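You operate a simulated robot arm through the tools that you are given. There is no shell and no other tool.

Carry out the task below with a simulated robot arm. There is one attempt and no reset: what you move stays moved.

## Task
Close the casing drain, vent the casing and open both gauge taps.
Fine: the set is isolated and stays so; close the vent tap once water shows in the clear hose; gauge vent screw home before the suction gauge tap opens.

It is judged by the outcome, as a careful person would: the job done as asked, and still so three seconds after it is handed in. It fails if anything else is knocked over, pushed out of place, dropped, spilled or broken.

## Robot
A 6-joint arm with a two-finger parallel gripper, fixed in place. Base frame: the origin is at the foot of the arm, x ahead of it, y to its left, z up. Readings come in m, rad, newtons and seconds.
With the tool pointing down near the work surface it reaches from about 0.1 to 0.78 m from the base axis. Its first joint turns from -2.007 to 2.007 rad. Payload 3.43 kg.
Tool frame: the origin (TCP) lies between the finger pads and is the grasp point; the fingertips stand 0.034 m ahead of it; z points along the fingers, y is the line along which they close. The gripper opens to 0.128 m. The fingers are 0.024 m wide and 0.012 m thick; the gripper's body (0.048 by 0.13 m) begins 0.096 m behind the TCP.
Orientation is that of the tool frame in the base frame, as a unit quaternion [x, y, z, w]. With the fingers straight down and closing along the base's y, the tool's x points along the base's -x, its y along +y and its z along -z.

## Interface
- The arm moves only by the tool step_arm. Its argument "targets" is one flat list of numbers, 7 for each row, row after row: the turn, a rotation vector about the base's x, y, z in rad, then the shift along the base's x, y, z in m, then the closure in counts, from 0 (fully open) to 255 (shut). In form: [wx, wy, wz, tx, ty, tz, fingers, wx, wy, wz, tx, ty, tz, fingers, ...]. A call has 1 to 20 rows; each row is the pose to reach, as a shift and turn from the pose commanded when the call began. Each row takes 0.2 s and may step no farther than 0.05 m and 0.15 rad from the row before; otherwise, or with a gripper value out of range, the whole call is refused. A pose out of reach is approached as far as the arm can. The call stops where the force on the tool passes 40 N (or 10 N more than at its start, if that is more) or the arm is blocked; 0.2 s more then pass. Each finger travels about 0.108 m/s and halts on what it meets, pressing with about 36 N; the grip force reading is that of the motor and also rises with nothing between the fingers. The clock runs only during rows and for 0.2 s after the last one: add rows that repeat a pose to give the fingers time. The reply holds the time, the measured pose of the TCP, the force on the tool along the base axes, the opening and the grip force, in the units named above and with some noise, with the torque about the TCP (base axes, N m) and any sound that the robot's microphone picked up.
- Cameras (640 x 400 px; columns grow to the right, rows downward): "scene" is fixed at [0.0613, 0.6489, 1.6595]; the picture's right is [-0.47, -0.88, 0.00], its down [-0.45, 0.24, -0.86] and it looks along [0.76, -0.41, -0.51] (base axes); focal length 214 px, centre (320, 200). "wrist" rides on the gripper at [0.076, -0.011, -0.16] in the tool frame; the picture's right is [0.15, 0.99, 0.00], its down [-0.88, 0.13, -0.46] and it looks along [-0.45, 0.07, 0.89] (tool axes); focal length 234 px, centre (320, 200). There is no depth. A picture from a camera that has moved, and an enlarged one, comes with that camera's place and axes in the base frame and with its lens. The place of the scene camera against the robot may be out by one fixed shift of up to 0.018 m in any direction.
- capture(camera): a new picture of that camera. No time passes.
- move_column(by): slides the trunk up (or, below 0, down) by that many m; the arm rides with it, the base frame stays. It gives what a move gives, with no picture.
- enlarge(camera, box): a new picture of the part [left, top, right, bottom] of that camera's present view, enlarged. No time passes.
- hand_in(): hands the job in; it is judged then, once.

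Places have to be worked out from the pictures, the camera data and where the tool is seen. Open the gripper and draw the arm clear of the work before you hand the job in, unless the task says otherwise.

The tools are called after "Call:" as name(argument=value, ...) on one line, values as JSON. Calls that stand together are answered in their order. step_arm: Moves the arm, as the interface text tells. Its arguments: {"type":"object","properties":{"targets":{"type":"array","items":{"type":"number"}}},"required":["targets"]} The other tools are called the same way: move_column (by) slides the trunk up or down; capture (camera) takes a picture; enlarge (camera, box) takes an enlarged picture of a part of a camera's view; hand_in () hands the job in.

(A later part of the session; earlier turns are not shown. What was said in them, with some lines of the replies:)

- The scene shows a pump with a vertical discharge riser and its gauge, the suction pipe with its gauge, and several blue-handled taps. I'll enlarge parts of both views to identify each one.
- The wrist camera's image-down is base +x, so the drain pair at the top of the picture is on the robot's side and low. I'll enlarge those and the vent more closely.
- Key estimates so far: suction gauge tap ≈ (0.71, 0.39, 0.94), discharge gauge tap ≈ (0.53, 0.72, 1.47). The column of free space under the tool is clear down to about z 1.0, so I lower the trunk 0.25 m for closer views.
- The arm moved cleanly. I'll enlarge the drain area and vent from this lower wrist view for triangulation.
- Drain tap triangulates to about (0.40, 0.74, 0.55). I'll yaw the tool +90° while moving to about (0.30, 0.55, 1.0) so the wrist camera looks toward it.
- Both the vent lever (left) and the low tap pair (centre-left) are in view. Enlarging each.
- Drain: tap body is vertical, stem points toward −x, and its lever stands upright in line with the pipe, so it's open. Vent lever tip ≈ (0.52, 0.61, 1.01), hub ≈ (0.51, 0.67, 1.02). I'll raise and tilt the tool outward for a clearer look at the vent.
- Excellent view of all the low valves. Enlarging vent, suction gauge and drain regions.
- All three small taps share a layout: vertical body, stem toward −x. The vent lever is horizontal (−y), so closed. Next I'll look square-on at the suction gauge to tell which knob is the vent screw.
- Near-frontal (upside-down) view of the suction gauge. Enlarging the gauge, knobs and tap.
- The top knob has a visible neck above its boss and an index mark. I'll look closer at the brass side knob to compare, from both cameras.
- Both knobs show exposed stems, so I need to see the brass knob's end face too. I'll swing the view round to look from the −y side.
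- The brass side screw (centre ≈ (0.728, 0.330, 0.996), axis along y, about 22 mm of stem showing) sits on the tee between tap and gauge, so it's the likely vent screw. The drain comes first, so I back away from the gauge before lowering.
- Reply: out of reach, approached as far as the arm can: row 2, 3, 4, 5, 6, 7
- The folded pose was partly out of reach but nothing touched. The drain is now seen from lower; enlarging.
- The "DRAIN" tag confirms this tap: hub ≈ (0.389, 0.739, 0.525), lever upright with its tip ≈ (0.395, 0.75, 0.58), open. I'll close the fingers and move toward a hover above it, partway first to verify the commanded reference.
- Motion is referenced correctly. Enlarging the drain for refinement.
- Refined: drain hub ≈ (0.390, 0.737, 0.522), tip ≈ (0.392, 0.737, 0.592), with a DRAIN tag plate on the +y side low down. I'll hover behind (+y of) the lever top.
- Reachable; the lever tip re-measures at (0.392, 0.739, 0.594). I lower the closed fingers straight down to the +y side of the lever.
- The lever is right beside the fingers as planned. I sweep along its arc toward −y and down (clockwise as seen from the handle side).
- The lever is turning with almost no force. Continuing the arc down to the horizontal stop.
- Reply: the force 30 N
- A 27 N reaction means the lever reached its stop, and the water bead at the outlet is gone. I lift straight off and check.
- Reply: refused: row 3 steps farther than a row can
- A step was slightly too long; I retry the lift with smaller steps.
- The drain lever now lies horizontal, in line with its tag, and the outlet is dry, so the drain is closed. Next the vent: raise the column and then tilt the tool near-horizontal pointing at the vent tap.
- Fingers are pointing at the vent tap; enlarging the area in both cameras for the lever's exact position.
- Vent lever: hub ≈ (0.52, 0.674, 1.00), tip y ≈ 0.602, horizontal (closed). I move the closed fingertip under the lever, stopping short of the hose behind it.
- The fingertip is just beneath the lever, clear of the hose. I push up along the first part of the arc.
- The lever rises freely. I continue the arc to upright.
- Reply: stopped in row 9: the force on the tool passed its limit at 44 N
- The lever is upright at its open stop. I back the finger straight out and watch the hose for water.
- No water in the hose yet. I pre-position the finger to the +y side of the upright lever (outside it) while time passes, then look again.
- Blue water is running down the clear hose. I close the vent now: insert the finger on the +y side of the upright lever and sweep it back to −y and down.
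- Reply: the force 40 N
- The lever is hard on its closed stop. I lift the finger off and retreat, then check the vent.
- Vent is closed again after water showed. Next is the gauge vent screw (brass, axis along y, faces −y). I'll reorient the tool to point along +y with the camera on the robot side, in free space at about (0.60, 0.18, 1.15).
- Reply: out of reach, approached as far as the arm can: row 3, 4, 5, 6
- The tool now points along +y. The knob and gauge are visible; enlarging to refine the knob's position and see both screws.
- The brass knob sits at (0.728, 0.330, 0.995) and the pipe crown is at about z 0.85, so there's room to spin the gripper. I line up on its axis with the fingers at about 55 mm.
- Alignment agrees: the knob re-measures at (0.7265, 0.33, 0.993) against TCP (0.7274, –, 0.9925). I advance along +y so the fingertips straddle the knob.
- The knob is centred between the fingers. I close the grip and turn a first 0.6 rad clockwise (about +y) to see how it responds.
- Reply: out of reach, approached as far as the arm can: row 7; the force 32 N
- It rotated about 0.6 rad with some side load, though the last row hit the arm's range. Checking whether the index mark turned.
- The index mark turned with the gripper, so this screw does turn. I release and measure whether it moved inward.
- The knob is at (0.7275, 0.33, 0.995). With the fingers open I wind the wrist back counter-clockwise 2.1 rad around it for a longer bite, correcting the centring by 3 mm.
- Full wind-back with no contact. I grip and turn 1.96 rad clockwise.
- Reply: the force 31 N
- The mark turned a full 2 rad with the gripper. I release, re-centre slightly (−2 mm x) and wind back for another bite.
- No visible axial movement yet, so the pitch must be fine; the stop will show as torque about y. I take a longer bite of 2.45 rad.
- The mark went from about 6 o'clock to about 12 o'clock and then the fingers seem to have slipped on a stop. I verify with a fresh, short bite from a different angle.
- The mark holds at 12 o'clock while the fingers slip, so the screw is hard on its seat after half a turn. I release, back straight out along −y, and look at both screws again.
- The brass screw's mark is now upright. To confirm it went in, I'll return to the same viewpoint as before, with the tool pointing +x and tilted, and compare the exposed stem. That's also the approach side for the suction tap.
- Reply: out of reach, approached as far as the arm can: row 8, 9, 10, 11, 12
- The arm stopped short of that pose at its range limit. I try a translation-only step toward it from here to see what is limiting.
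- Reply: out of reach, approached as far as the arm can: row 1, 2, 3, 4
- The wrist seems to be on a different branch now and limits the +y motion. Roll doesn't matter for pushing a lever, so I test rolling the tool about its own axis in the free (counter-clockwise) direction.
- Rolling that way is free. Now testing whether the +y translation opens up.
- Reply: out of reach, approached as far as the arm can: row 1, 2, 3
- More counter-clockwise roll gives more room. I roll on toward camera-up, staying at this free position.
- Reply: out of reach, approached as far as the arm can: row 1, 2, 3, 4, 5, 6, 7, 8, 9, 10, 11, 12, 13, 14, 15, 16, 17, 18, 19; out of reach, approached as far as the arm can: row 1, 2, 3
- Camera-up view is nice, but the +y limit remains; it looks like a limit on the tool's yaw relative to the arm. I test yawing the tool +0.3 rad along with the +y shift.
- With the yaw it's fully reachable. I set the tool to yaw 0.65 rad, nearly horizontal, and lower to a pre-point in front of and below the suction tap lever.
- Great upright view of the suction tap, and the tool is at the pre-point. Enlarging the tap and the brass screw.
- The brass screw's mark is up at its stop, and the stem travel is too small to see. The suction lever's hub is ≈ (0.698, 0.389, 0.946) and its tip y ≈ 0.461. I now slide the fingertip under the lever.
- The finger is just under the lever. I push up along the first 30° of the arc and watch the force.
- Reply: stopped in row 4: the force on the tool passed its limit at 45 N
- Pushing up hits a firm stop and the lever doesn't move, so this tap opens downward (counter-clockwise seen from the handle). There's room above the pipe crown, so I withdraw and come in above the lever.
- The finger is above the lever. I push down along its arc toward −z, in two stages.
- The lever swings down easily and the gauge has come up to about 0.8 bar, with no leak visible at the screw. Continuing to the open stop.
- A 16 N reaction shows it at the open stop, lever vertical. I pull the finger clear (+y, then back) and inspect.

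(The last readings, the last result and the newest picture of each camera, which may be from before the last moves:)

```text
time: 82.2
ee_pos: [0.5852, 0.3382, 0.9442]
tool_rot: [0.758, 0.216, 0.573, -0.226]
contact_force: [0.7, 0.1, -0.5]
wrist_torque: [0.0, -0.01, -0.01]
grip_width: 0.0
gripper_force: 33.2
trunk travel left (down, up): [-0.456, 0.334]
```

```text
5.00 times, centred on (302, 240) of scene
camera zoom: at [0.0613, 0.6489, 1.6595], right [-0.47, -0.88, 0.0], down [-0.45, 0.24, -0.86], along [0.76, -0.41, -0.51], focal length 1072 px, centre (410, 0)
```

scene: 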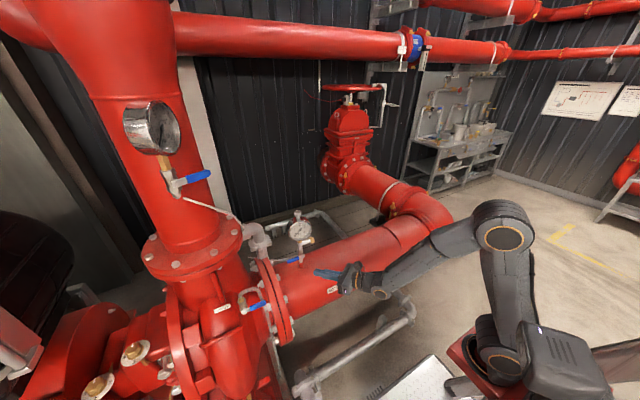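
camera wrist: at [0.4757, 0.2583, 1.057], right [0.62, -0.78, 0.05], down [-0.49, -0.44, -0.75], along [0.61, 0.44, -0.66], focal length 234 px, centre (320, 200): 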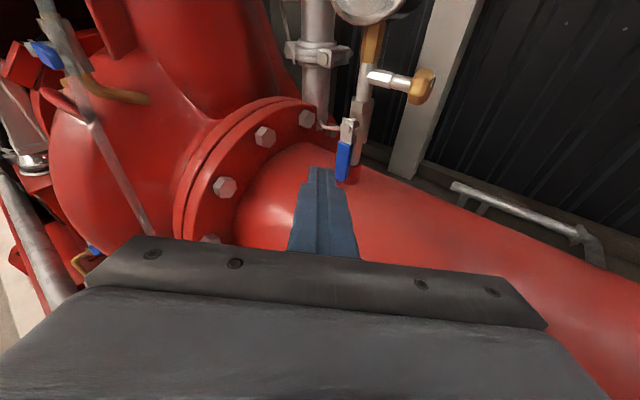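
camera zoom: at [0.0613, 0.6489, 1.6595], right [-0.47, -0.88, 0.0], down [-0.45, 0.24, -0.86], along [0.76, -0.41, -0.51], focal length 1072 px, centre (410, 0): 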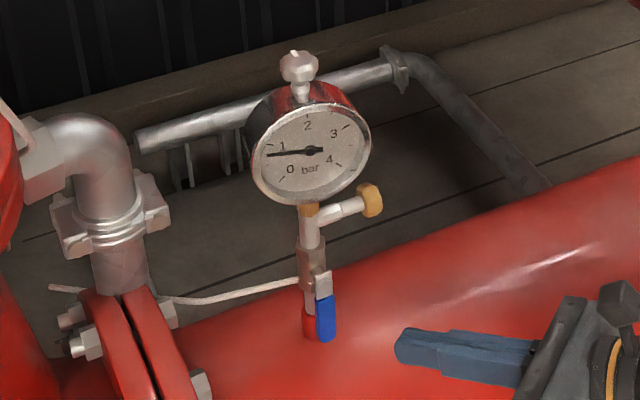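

Suction tap is open (lever in line), gauge reading, no leak at the vent screw. Now the discharge gauge tap: hub ≈ (0.553, 0.723, 1.457), lever pointing along (0.46, −0.89, 0). I pull back and raise the column.

Call:
step_arm(targets=[0, 0, 0, -0.03, -0.01, 0.02, 255, 0, 0, 0, -0.06, -0.02, 0.04, 255, 0, 0, 0, -0.09, -0.02, 0.06, 255])

Call:
move_column(by=0.33)

Call:
capture(camera="wrist")

Call:
capture(camera="scene")

```text
time: 83.0
ee_pos: [0.5152, 0.3256, 1.0132]
tool_rot: [0.757, 0.22, 0.57, -0.232]
contact_force: [0.2, 0.2, -1.0]
wrist_torque: [0.01, 0.02, -0.02]
grip_width: 0.0
gripper_force: 32.9
out of reach, approached as far as the arm can: row 2, 3
trunk travel left (down, up): [-0.456, 0.334]
```

```text
time: 86.2
ee_pos: [0.514, 0.3257, 1.3432]
tool_rot: [0.757, 0.217, 0.573, -0.226]
contact_force: [0.8, -0.2, 0.7]
wrist_torque: [0.01, 0.03, -0.03]
grip_width: 0.0001
gripper_force: 33.2
trunk travel left (down, up): [-0.786, 0.004]
```

```text
taken
camera wrist: at [0.4048, 0.2457, 1.4557], right [0.62, -0.78, 0.05], down [-0.49, -0.44, -0.75], along [0.61, 0.44, -0.66], focal length 234 px, centre (320, 200)
```

wrist: 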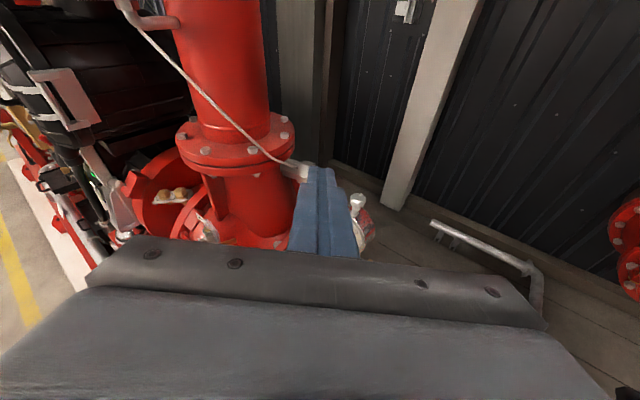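

```text
taken
```

scene: 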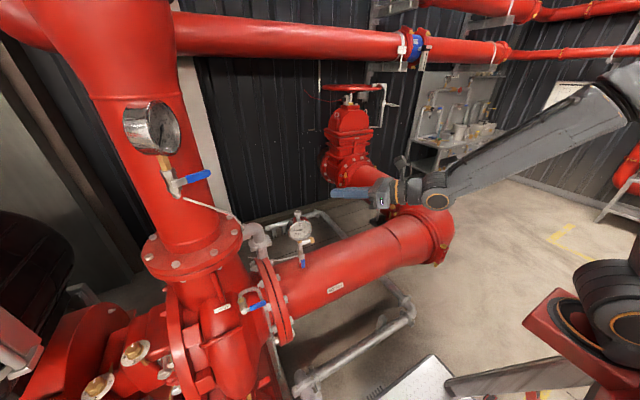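

Yawing the tool to about 1.0 rad and moving up toward the discharge tap for a look.

Call:
step_arm(targets=[0, 0, 0.0875, -0.01, 0.035, 0.02, 255, 0, 0, 0.175, -0.025, 0.075, 0.04, 255, 0, 0, 0.2625, -0.04, 0.115, 0.06, 255, 0, 0, 0.35, -0.055, 0.155, 0.075, 255])

Call:
capture(camera="wrist")

Call:
enlarge(camera="wrist", box=[200, 20, 420, 190])

```text
time: 87.2
ee_pos: [0.4577, 0.4792, 1.4178]
tool_rot: [0.707, 0.347, 0.525, -0.323]
contact_force: [0.5, -1.1, -0.1]
wrist_torque: [-0.01, -0.01, 0.04]
grip_width: 0.0
gripper_force: 33.2
trunk travel left (down, up): [-0.786, 0.004]
```

```text
taken
camera wrist: at [0.3829, 0.3668, 1.5309], right [0.85, -0.52, 0.05], down [-0.31, -0.58, -0.75], along [0.42, 0.62, -0.66], focal length 234 px, centre (320, 200)
```

wrist: 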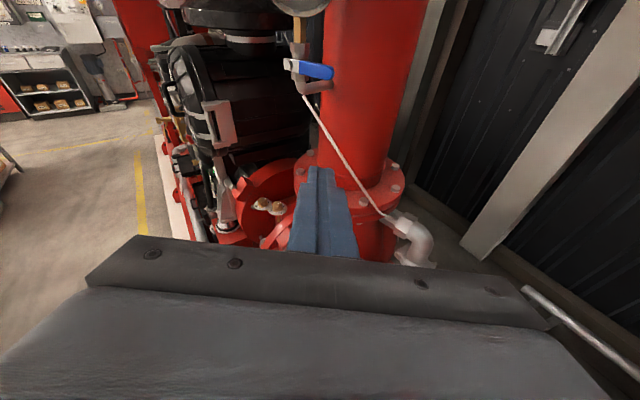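

```text
2.35 times, centred on (310, 105) of wrist
camera zoom: at [0.3829, 0.3668, 1.5309], right [0.85, -0.52, 0.05], down [-0.31, -0.58, -0.75], along [0.42, 0.62, -0.66], focal length 551 px, centre (344, 424)
```

zoom: 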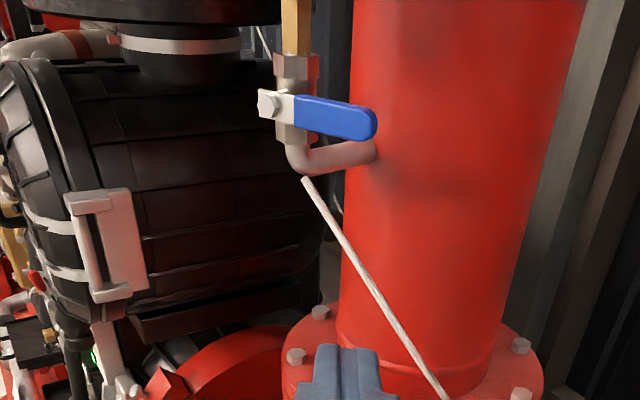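

The discharge tap re-measures at hub (0.554, 0.723, 1.456), tip (0.583, 0.655, 1.456), with plenty of space behind the lever. By the counter-clockwise-opens rule it should go up. I insert the fingertip under the lever.

Call:
step_arm(targets=[0, 0, 0, 0.022, 0.037, 0.002, 255, 0, 0, 0, 0.044, 0.075, 0.004, 255, 0, 0, 0, 0.066, 0.113, 0.006, 255, 0, 0, 0, 0.087, 0.149, 0.007, 255, 0, 0, 0, 0.107, 0.183, 0.0065, 255])

Call:
capture(camera="wrist")

Call:
enlarge(camera="scene", box=[120, 100, 280, 230])

```text
time: 88.4
ee_pos: [0.5653, 0.6637, 1.4248]
tool_rot: [0.708, 0.345, 0.525, -0.322]
contact_force: [-0.4, 0.1, -0.1]
wrist_torque: [-0.01, 0.0, -0.06]
grip_width: 0.0001
gripper_force: 33.3
trunk travel left (down, up): [-0.786, 0.004]
```

```text
taken
camera wrist: at [0.4906, 0.551, 1.5377], right [0.85, -0.52, 0.05], down [-0.31, -0.58, -0.75], along [0.42, 0.62, -0.66], focal length 234 px, centre (320, 200)
```

wrist: 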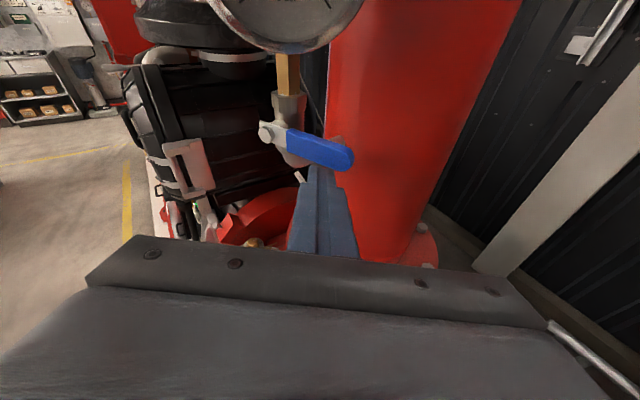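

```text
3.08 times, centred on (200, 165) of scene
camera zoom: at [0.0613, 0.6489, 1.6595], right [-0.47, -0.88, 0.0], down [-0.45, 0.24, -0.86], along [0.76, -0.41, -0.51], focal length 660 px, centre (689, 308)
```

zoom: 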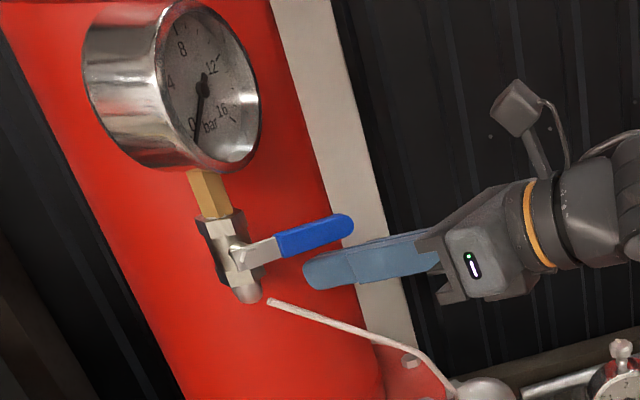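

The fingertip is under the lever. I push up the first ~25° to test the direction.

Call:
step_arm(targets=[0, 0, 0, 0, 0, 0.008, 255, 0, 0, 0, 0, 0, 0.015, 255, 0, 0, 0, 0.0006, -0.0015, 0.021, 255, 0, 0, 0, 0.0012, -0.0029, 0.027, 255, 0, 0, 0, 0.0011, -0.0026, 0.033, 255])

Call:
capture(camera="wrist")

Call:
enlarge(camera="scene", box=[120, 100, 280, 230])

```text
time: 89.3
ee_pos: [0.5742, 0.6599, 1.4327]
tool_rot: [0.714, 0.346, 0.518, -0.32]
contact_force: [0.9, 0.0, -0.2]
wrist_torque: [0.02, -0.01, 0.07]
grip_width: 0.0002
gripper_force: 32.5
trunk travel left (down, up): [-0.786, 0.004]
stopped in row 4: the force on the tool passed its limit at 44 N (the readings are from after the stop); the commanded pose is now the measured one
```

```text
taken
camera wrist: at [0.5003, 0.5492, 1.5466], right [0.85, -0.53, 0.04], down [-0.33, -0.59, -0.74], along [0.42, 0.62, -0.67], focal length 234 px, centre (320, 200)
```

wrist: 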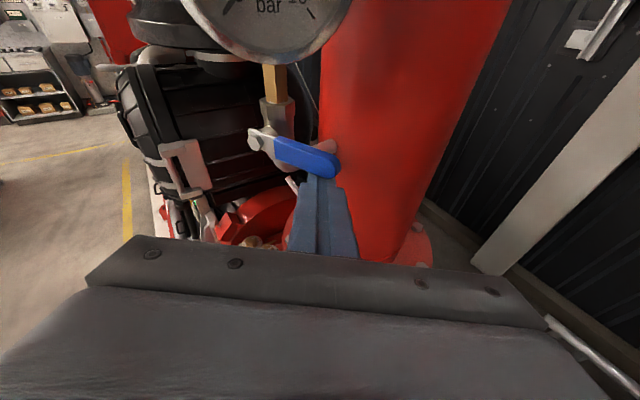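

```text
3.08 times, centred on (200, 165) of scene
camera zoom: at [0.0613, 0.6489, 1.6595], right [-0.47, -0.88, 0.0], down [-0.45, 0.24, -0.86], along [0.76, -0.41, -0.51], focal length 660 px, centre (689, 308)
```

zoom: 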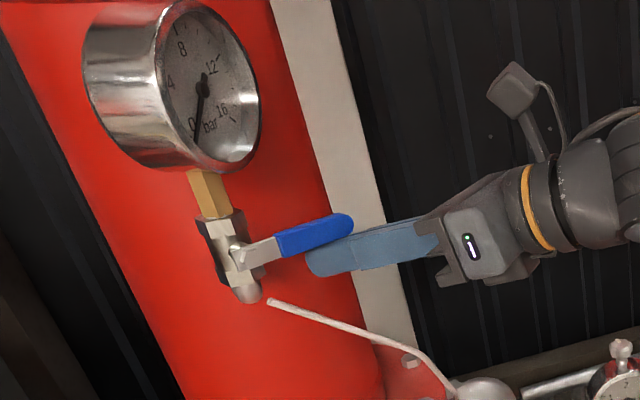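

Up is a hard stop here too, so this gauge tap also opens downward. I withdraw and come in above the lever.

Call:
step_arm(targets=[0, 0, 0, 0, 0, -0.006, 255, 0, 0, 0, -0.02, -0.032, -0.006, 255, 0, 0, 0, -0.042, -0.066, -0.004, 255, 0, 0, 0, -0.06, -0.09, 0.022, 255, 0, 0, 0, -0.064, -0.092, 0.066, 255, 0, 0, 0, -0.045, -0.06, 0.0663, 255, 0, 0, 0, -0.028, -0.03, 0.0663, 255, 0, 0, 0, -0.0122, -0.0017, 0.0663, 255])

Call:
capture(camera="wrist")

Call:
enlarge(camera="scene", box=[120, 100, 280, 230])

```text
time: 91.1
ee_pos: [0.5608, 0.6596, 1.4996]
tool_rot: [0.713, 0.347, 0.518, -0.32]
contact_force: [0.8, 0.5, -0.1]
wrist_torque: [-0.04, 0.01, -0.02]
grip_width: 0.0
gripper_force: 32.8
trunk travel left (down, up): [-0.786, 0.004]
```

```text
taken
camera wrist: at [0.487, 0.5478, 1.6133], right [0.85, -0.52, 0.04], down [-0.32, -0.59, -0.74], along [0.41, 0.62, -0.67], focal length 234 px, centre (320, 200)
```

wrist: 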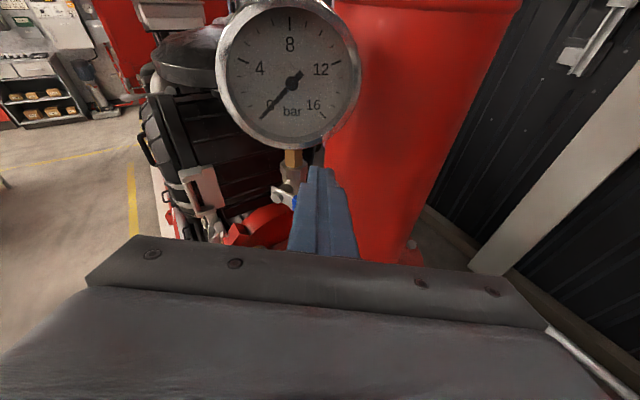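

```text
3.08 times, centred on (200, 165) of scene
camera zoom: at [0.0613, 0.6489, 1.6595], right [-0.47, -0.88, 0.0], down [-0.45, 0.24, -0.86], along [0.76, -0.41, -0.51], focal length 660 px, centre (689, 308)
```

zoom: 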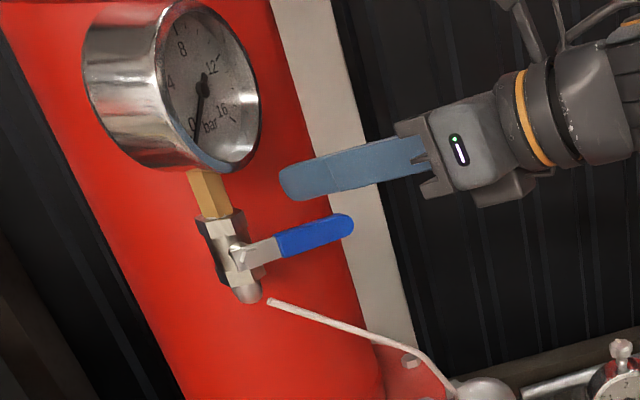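

The finger is above the lever. I push down along the first 30° of its arc.

Call:
step_arm(targets=[0, 0, 0, 0, 0, -0.008, 255, 0, 0, 0, 0, 0, -0.015, 255, 0, 0, 0, 0.0006, -0.0015, -0.021, 255, 0, 0, 0, 0.0012, -0.0029, -0.027, 255, 0, 0, 0, 0.0011, -0.0026, -0.033, 255, 0, 0, 0, 0.001, -0.0023, -0.0386, 255])

Call:
enlarge(camera="scene", box=[120, 100, 280, 230])

```text
time: 92.5
ee_pos: [0.5623, 0.6561, 1.4592]
tool_rot: [0.714, 0.346, 0.518, -0.32]
contact_force: [-0.8, -0.4, -0.1]
wrist_torque: [-0.02, -0.02, 0.0]
grip_width: 0.0
gripper_force: 32.7
trunk travel left (down, up): [-0.786, 0.004]
```

```text
3.08 times, centred on (200, 165) of scene
camera zoom: at [0.0613, 0.6489, 1.6595], right [-0.47, -0.88, 0.0], down [-0.45, 0.24, -0.86], along [0.76, -0.41, -0.51], focal length 660 px, centre (689, 308)
```

zoom: 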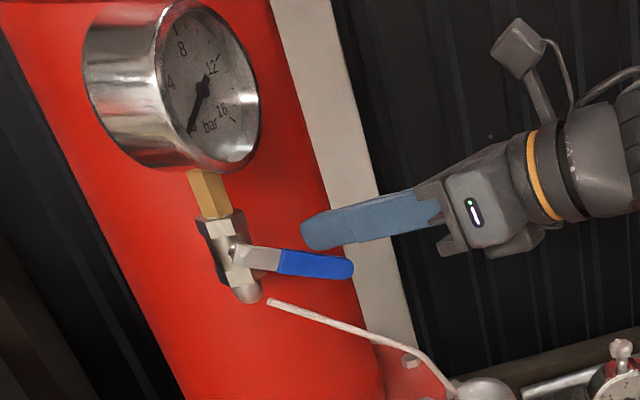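

It swings down and the needle is lifting. Continuing to the stop.

Call:
step_arm(targets=[0, 0, 0, -0.0007, 0.0016, -0.005, 255, 0, 0, 0, -0.0014, 0.0032, -0.0098, 255, 0, 0, 0, -0.0024, 0.0057, -0.0143, 255, 0, 0, 0, -0.0035, 0.0082, -0.0184, 255, 0, 0, 0, -0.0048, 0.0113, -0.022, 255, 0, 0, 0, -0.0061, 0.0144, -0.0253, 255, 0, 0, 0, -0.0076, 0.018, -0.0285, 255, 0, 0, 0, -0.0092, 0.0216, -0.0314, 255, 0, 0, 0, -0.0104, 0.0245, -0.0314, 255, 0, 0, 0, -0.0115, 0.0271, -0.0314, 255])

Call:
capture(camera="wrist")

Call:
enlarge(camera="scene", box=[120, 100, 280, 230])

```text
time: 94.7
ee_pos: [0.5504, 0.6832, 1.428]
tool_rot: [0.715, 0.345, 0.518, -0.319]
contact_force: [-0.3, -9.1, -1.5]
wrist_torque: [-0.12, 0.04, -0.09]
grip_width: 0.0
gripper_force: 33.2
trunk travel left (down, up): [-0.786, 0.004]
```

```text
taken
camera wrist: at [0.4765, 0.5718, 1.543], right [0.85, -0.53, 0.04], down [-0.33, -0.59, -0.74], along [0.42, 0.61, -0.67], focal length 234 px, centre (320, 200)
```

wrist: 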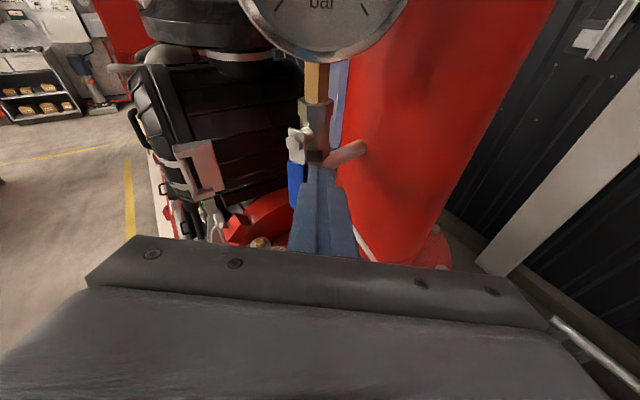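

```text
3.08 times, centred on (200, 165) of scene
camera zoom: at [0.0613, 0.6489, 1.6595], right [-0.47, -0.88, 0.0], down [-0.45, 0.24, -0.86], along [0.76, -0.41, -0.51], focal length 660 px, centre (689, 308)
```

zoom: 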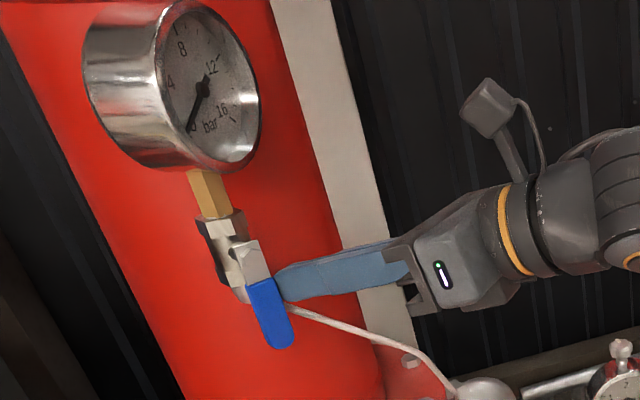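

The lever is nearly vertical with 9 N on it. A few more millimetres to make sure it's on its stop.

Call:
step_arm(targets=[0, 0, 0, -0.001, 0.0023, 0, 255, 0, 0, 0, -0.002, 0.0046, 0, 255, 0, 0, 0, -0.0025, 0.006, 0, 255])

Call:
enlarge(camera="scene", box=[120, 100, 280, 230])

```text
time: 95.5
ee_pos: [0.551, 0.6816, 1.4288]
tool_rot: [0.715, 0.345, 0.517, -0.321]
contact_force: [3.0, -20.5, -13.6]
wrist_torque: [-0.59, 0.13, -0.33]
grip_width: 0.0
gripper_force: 32.6
trunk travel left (down, up): [-0.786, 0.004]
```

```text
3.08 times, centred on (200, 165) of scene
camera zoom: at [0.0613, 0.6489, 1.6595], right [-0.47, -0.88, 0.0], down [-0.45, 0.24, -0.86], along [0.76, -0.41, -0.51], focal length 660 px, centre (689, 308)
```

zoom: 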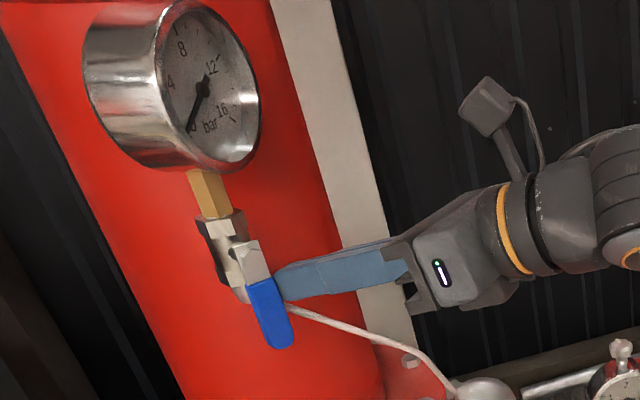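

It's on the stop (20 N, no further movement). I ease off sideways and back away.

Call:
step_arm(targets=[0, 0, 0, 0.005, -0.014, 0, 255, 0, 0, 0, -0.01, -0.04, 0.002, 255, 0, 0, 0, -0.032, -0.08, 0.005, 255, 0, 0, 0, -0.055, -0.12, 0.005, 255, 0, 0, 0, -0.075, -0.16, 0.005, 255, 0, 0, 0, -0.09, -0.2, 0.005, 255])

Call:
capture(camera="wrist")

Call:
capture(camera="scene")

Call:
enlarge(camera="scene", box=[120, 100, 280, 230])

Call:
enlarge(camera="scene", box=[200, 200, 360, 330])

Call:
enlarge(camera="wrist", box=[240, 20, 400, 150])

```text
time: 96.9
ee_pos: [0.4583, 0.4923, 1.4345]
tool_rot: [0.714, 0.346, 0.518, -0.32]
contact_force: [-0.6, -0.5, -0.1]
wrist_torque: [0.01, 0.02, 0.02]
grip_width: 0.0001
gripper_force: 32.9
trunk travel left (down, up): [-0.786, 0.004]
```

```text
taken
camera wrist: at [0.3845, 0.38, 1.5487], right [0.85, -0.52, 0.04], down [-0.32, -0.59, -0.74], along [0.41, 0.62, -0.67], focal length 234 px, centre (320, 200)
```

wrist: 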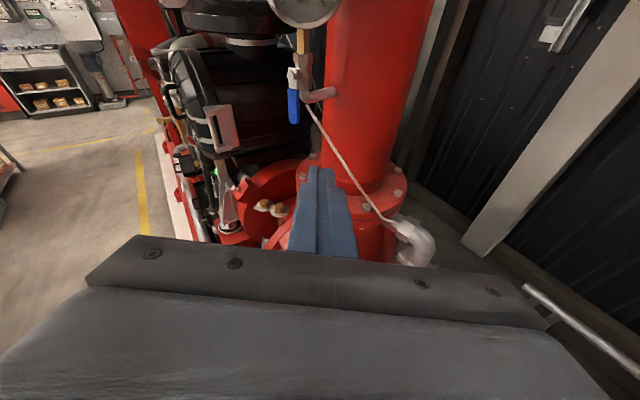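

```text
taken
```

scene: 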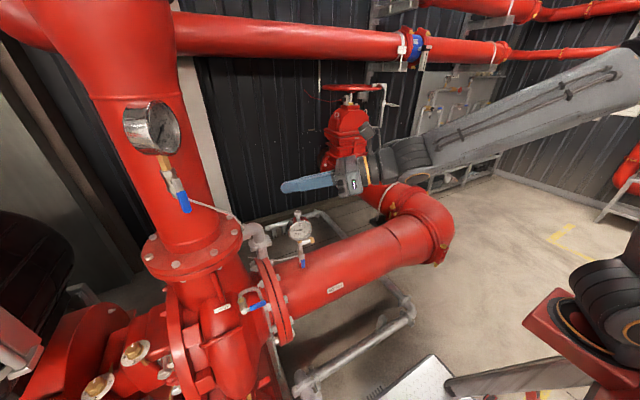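

```text
3.08 times, centred on (200, 165) of scene
camera zoom: at [0.0613, 0.6489, 1.6595], right [-0.47, -0.88, 0.0], down [-0.45, 0.24, -0.86], along [0.76, -0.41, -0.51], focal length 660 px, centre (689, 308)
```

zoom: 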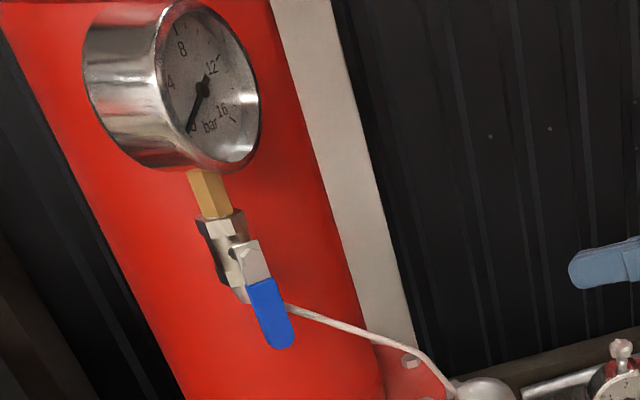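

```text
3.08 times, centred on (280, 265) of scene
camera zoom: at [0.0613, 0.6489, 1.6595], right [-0.47, -0.88, 0.0], down [-0.45, 0.24, -0.86], along [0.76, -0.41, -0.51], focal length 660 px, centre (443, 0)
```

zoom: 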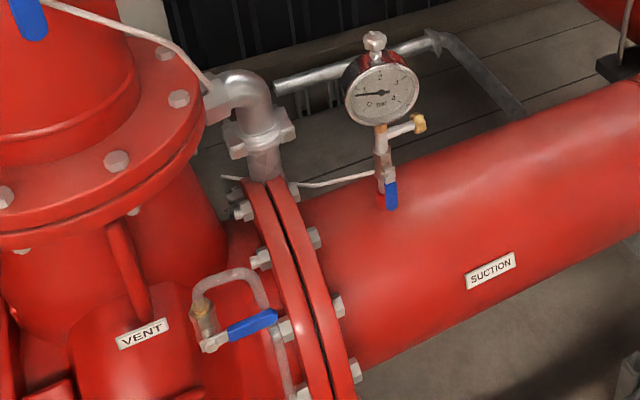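

```text
3.08 times, centred on (320, 85) of wrist
camera zoom: at [0.3845, 0.38, 1.5487], right [0.85, -0.52, 0.04], down [-0.32, -0.59, -0.74], along [0.41, 0.62, -0.67], focal length 720 px, centre (320, 554)
```

zoom: 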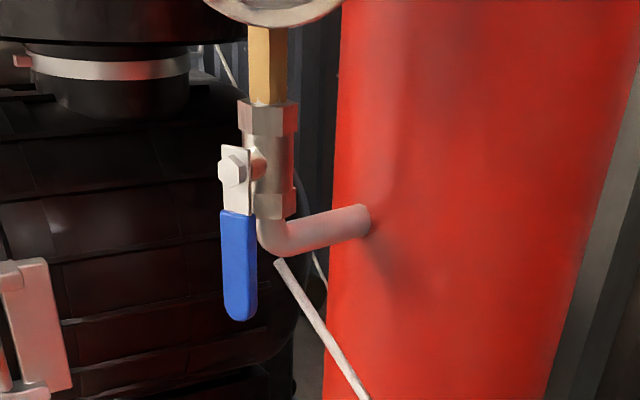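

Both gauge taps are open, with levers in line, and the vent is still shut. I check the screw area for any drip, then open the gripper and draw back.

Call:
enlarge(camera="scene", box=[282, 215, 330, 265])

Call:
step_arm(targets=[0, 0, 0, -0.01, -0.04, 0.0, 200, 0, 0, 0, -0.015, -0.08, 0.0, 100, 0, 0, 0, -0.02, -0.12, 0.0, 0, 0, 0, 0, -0.02, -0.14, 0.0, 0, 0, 0, 0, -0.02, -0.14, 0.0, 0])

Call:
capture(camera="scene")

Call:
capture(camera="wrist")

```text
8.00 times, centred on (306, 240) of scene
camera zoom: at [0.0613, 0.6489, 1.6595], right [-0.47, -0.88, 0.0], down [-0.45, 0.24, -0.86], along [0.76, -0.41, -0.51], focal length 1716 px, centre (432, -120)
```

zoom: 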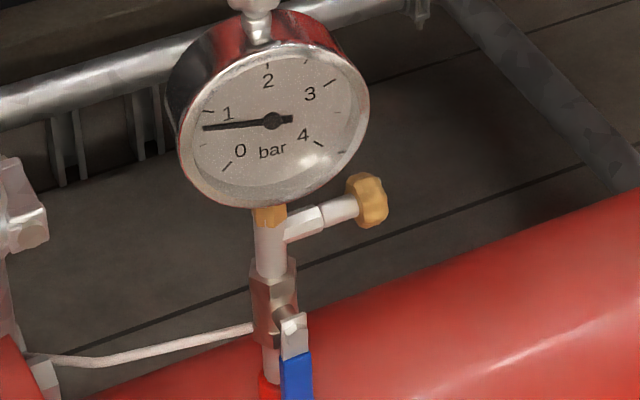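

```text
time: 98.1
ee_pos: [0.4383, 0.3502, 1.4337]
tool_rot: [0.714, 0.346, 0.517, -0.32]
contact_force: [-0.1, -0.6, -0.3]
wrist_torque: [0.02, 0.01, -0.03]
grip_width: 0.128
gripper_force: 0.0
trunk travel left (down, up): [-0.786, 0.004]
```

```text
taken
```

scene: 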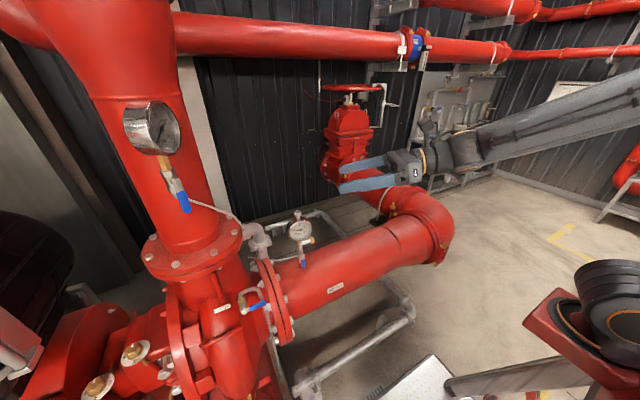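

```text
taken
camera wrist: at [0.3642, 0.2386, 1.5498], right [0.85, -0.52, 0.04], down [-0.32, -0.59, -0.74], along [0.41, 0.62, -0.67], focal length 234 px, centre (320, 200)
```

wrist: 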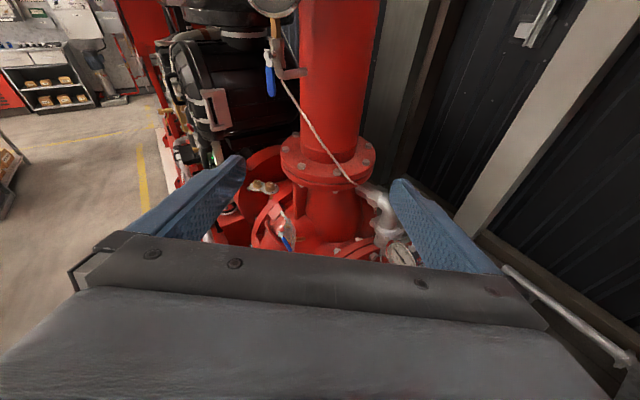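

The drain is closed and dry. The casing was vented until water showed in the hose, and the vent is shut again. The brass vent screw is on its stop with no drip, both gauge taps are open, and the isolation valves were never touched. The gripper is open and clear, so I hand in.

Call:
hand_in()

```text
The job is handed in.
```

The job is handed in: the casing drain is closed, the casing is vented, and both gauge taps are open. The isolation valves were never touched.

- **Casing drain:** the lever is on its closed stop, and no water showed at the outlet when I checked straight after closing it.
- **Vent:** I opened the tap, saw water run down the clear hose, then shut it to its stop. It was still shut at the end.
- **Gauge vent screw:** I took this to be the brass knob on the tee between the suction tap and the gauge, and turned it clockwise about half a turn to a firm stop. This was done before opening the suction tap. I saw no drip there afterwards.
- **Suction gauge tap:** open, lever pointing down in line with the pipe. The gauge reads about 0.8 bar.
- **Discharge gauge tap:** open, lever pointing down in line with the pipe. The needle sits just above zero.

**Less certain:** the screw's stem showed no visible inward movement, so I judged it home by the stop alone. There is also an unlabelled silver knob on top of the suction gauge, which I left alone. If that is the vent screw, it has not been turned.

On both gauge taps I first pushed the lever up and met the closed stop at about 45 N before opening them downward. I saw no sign of damage.
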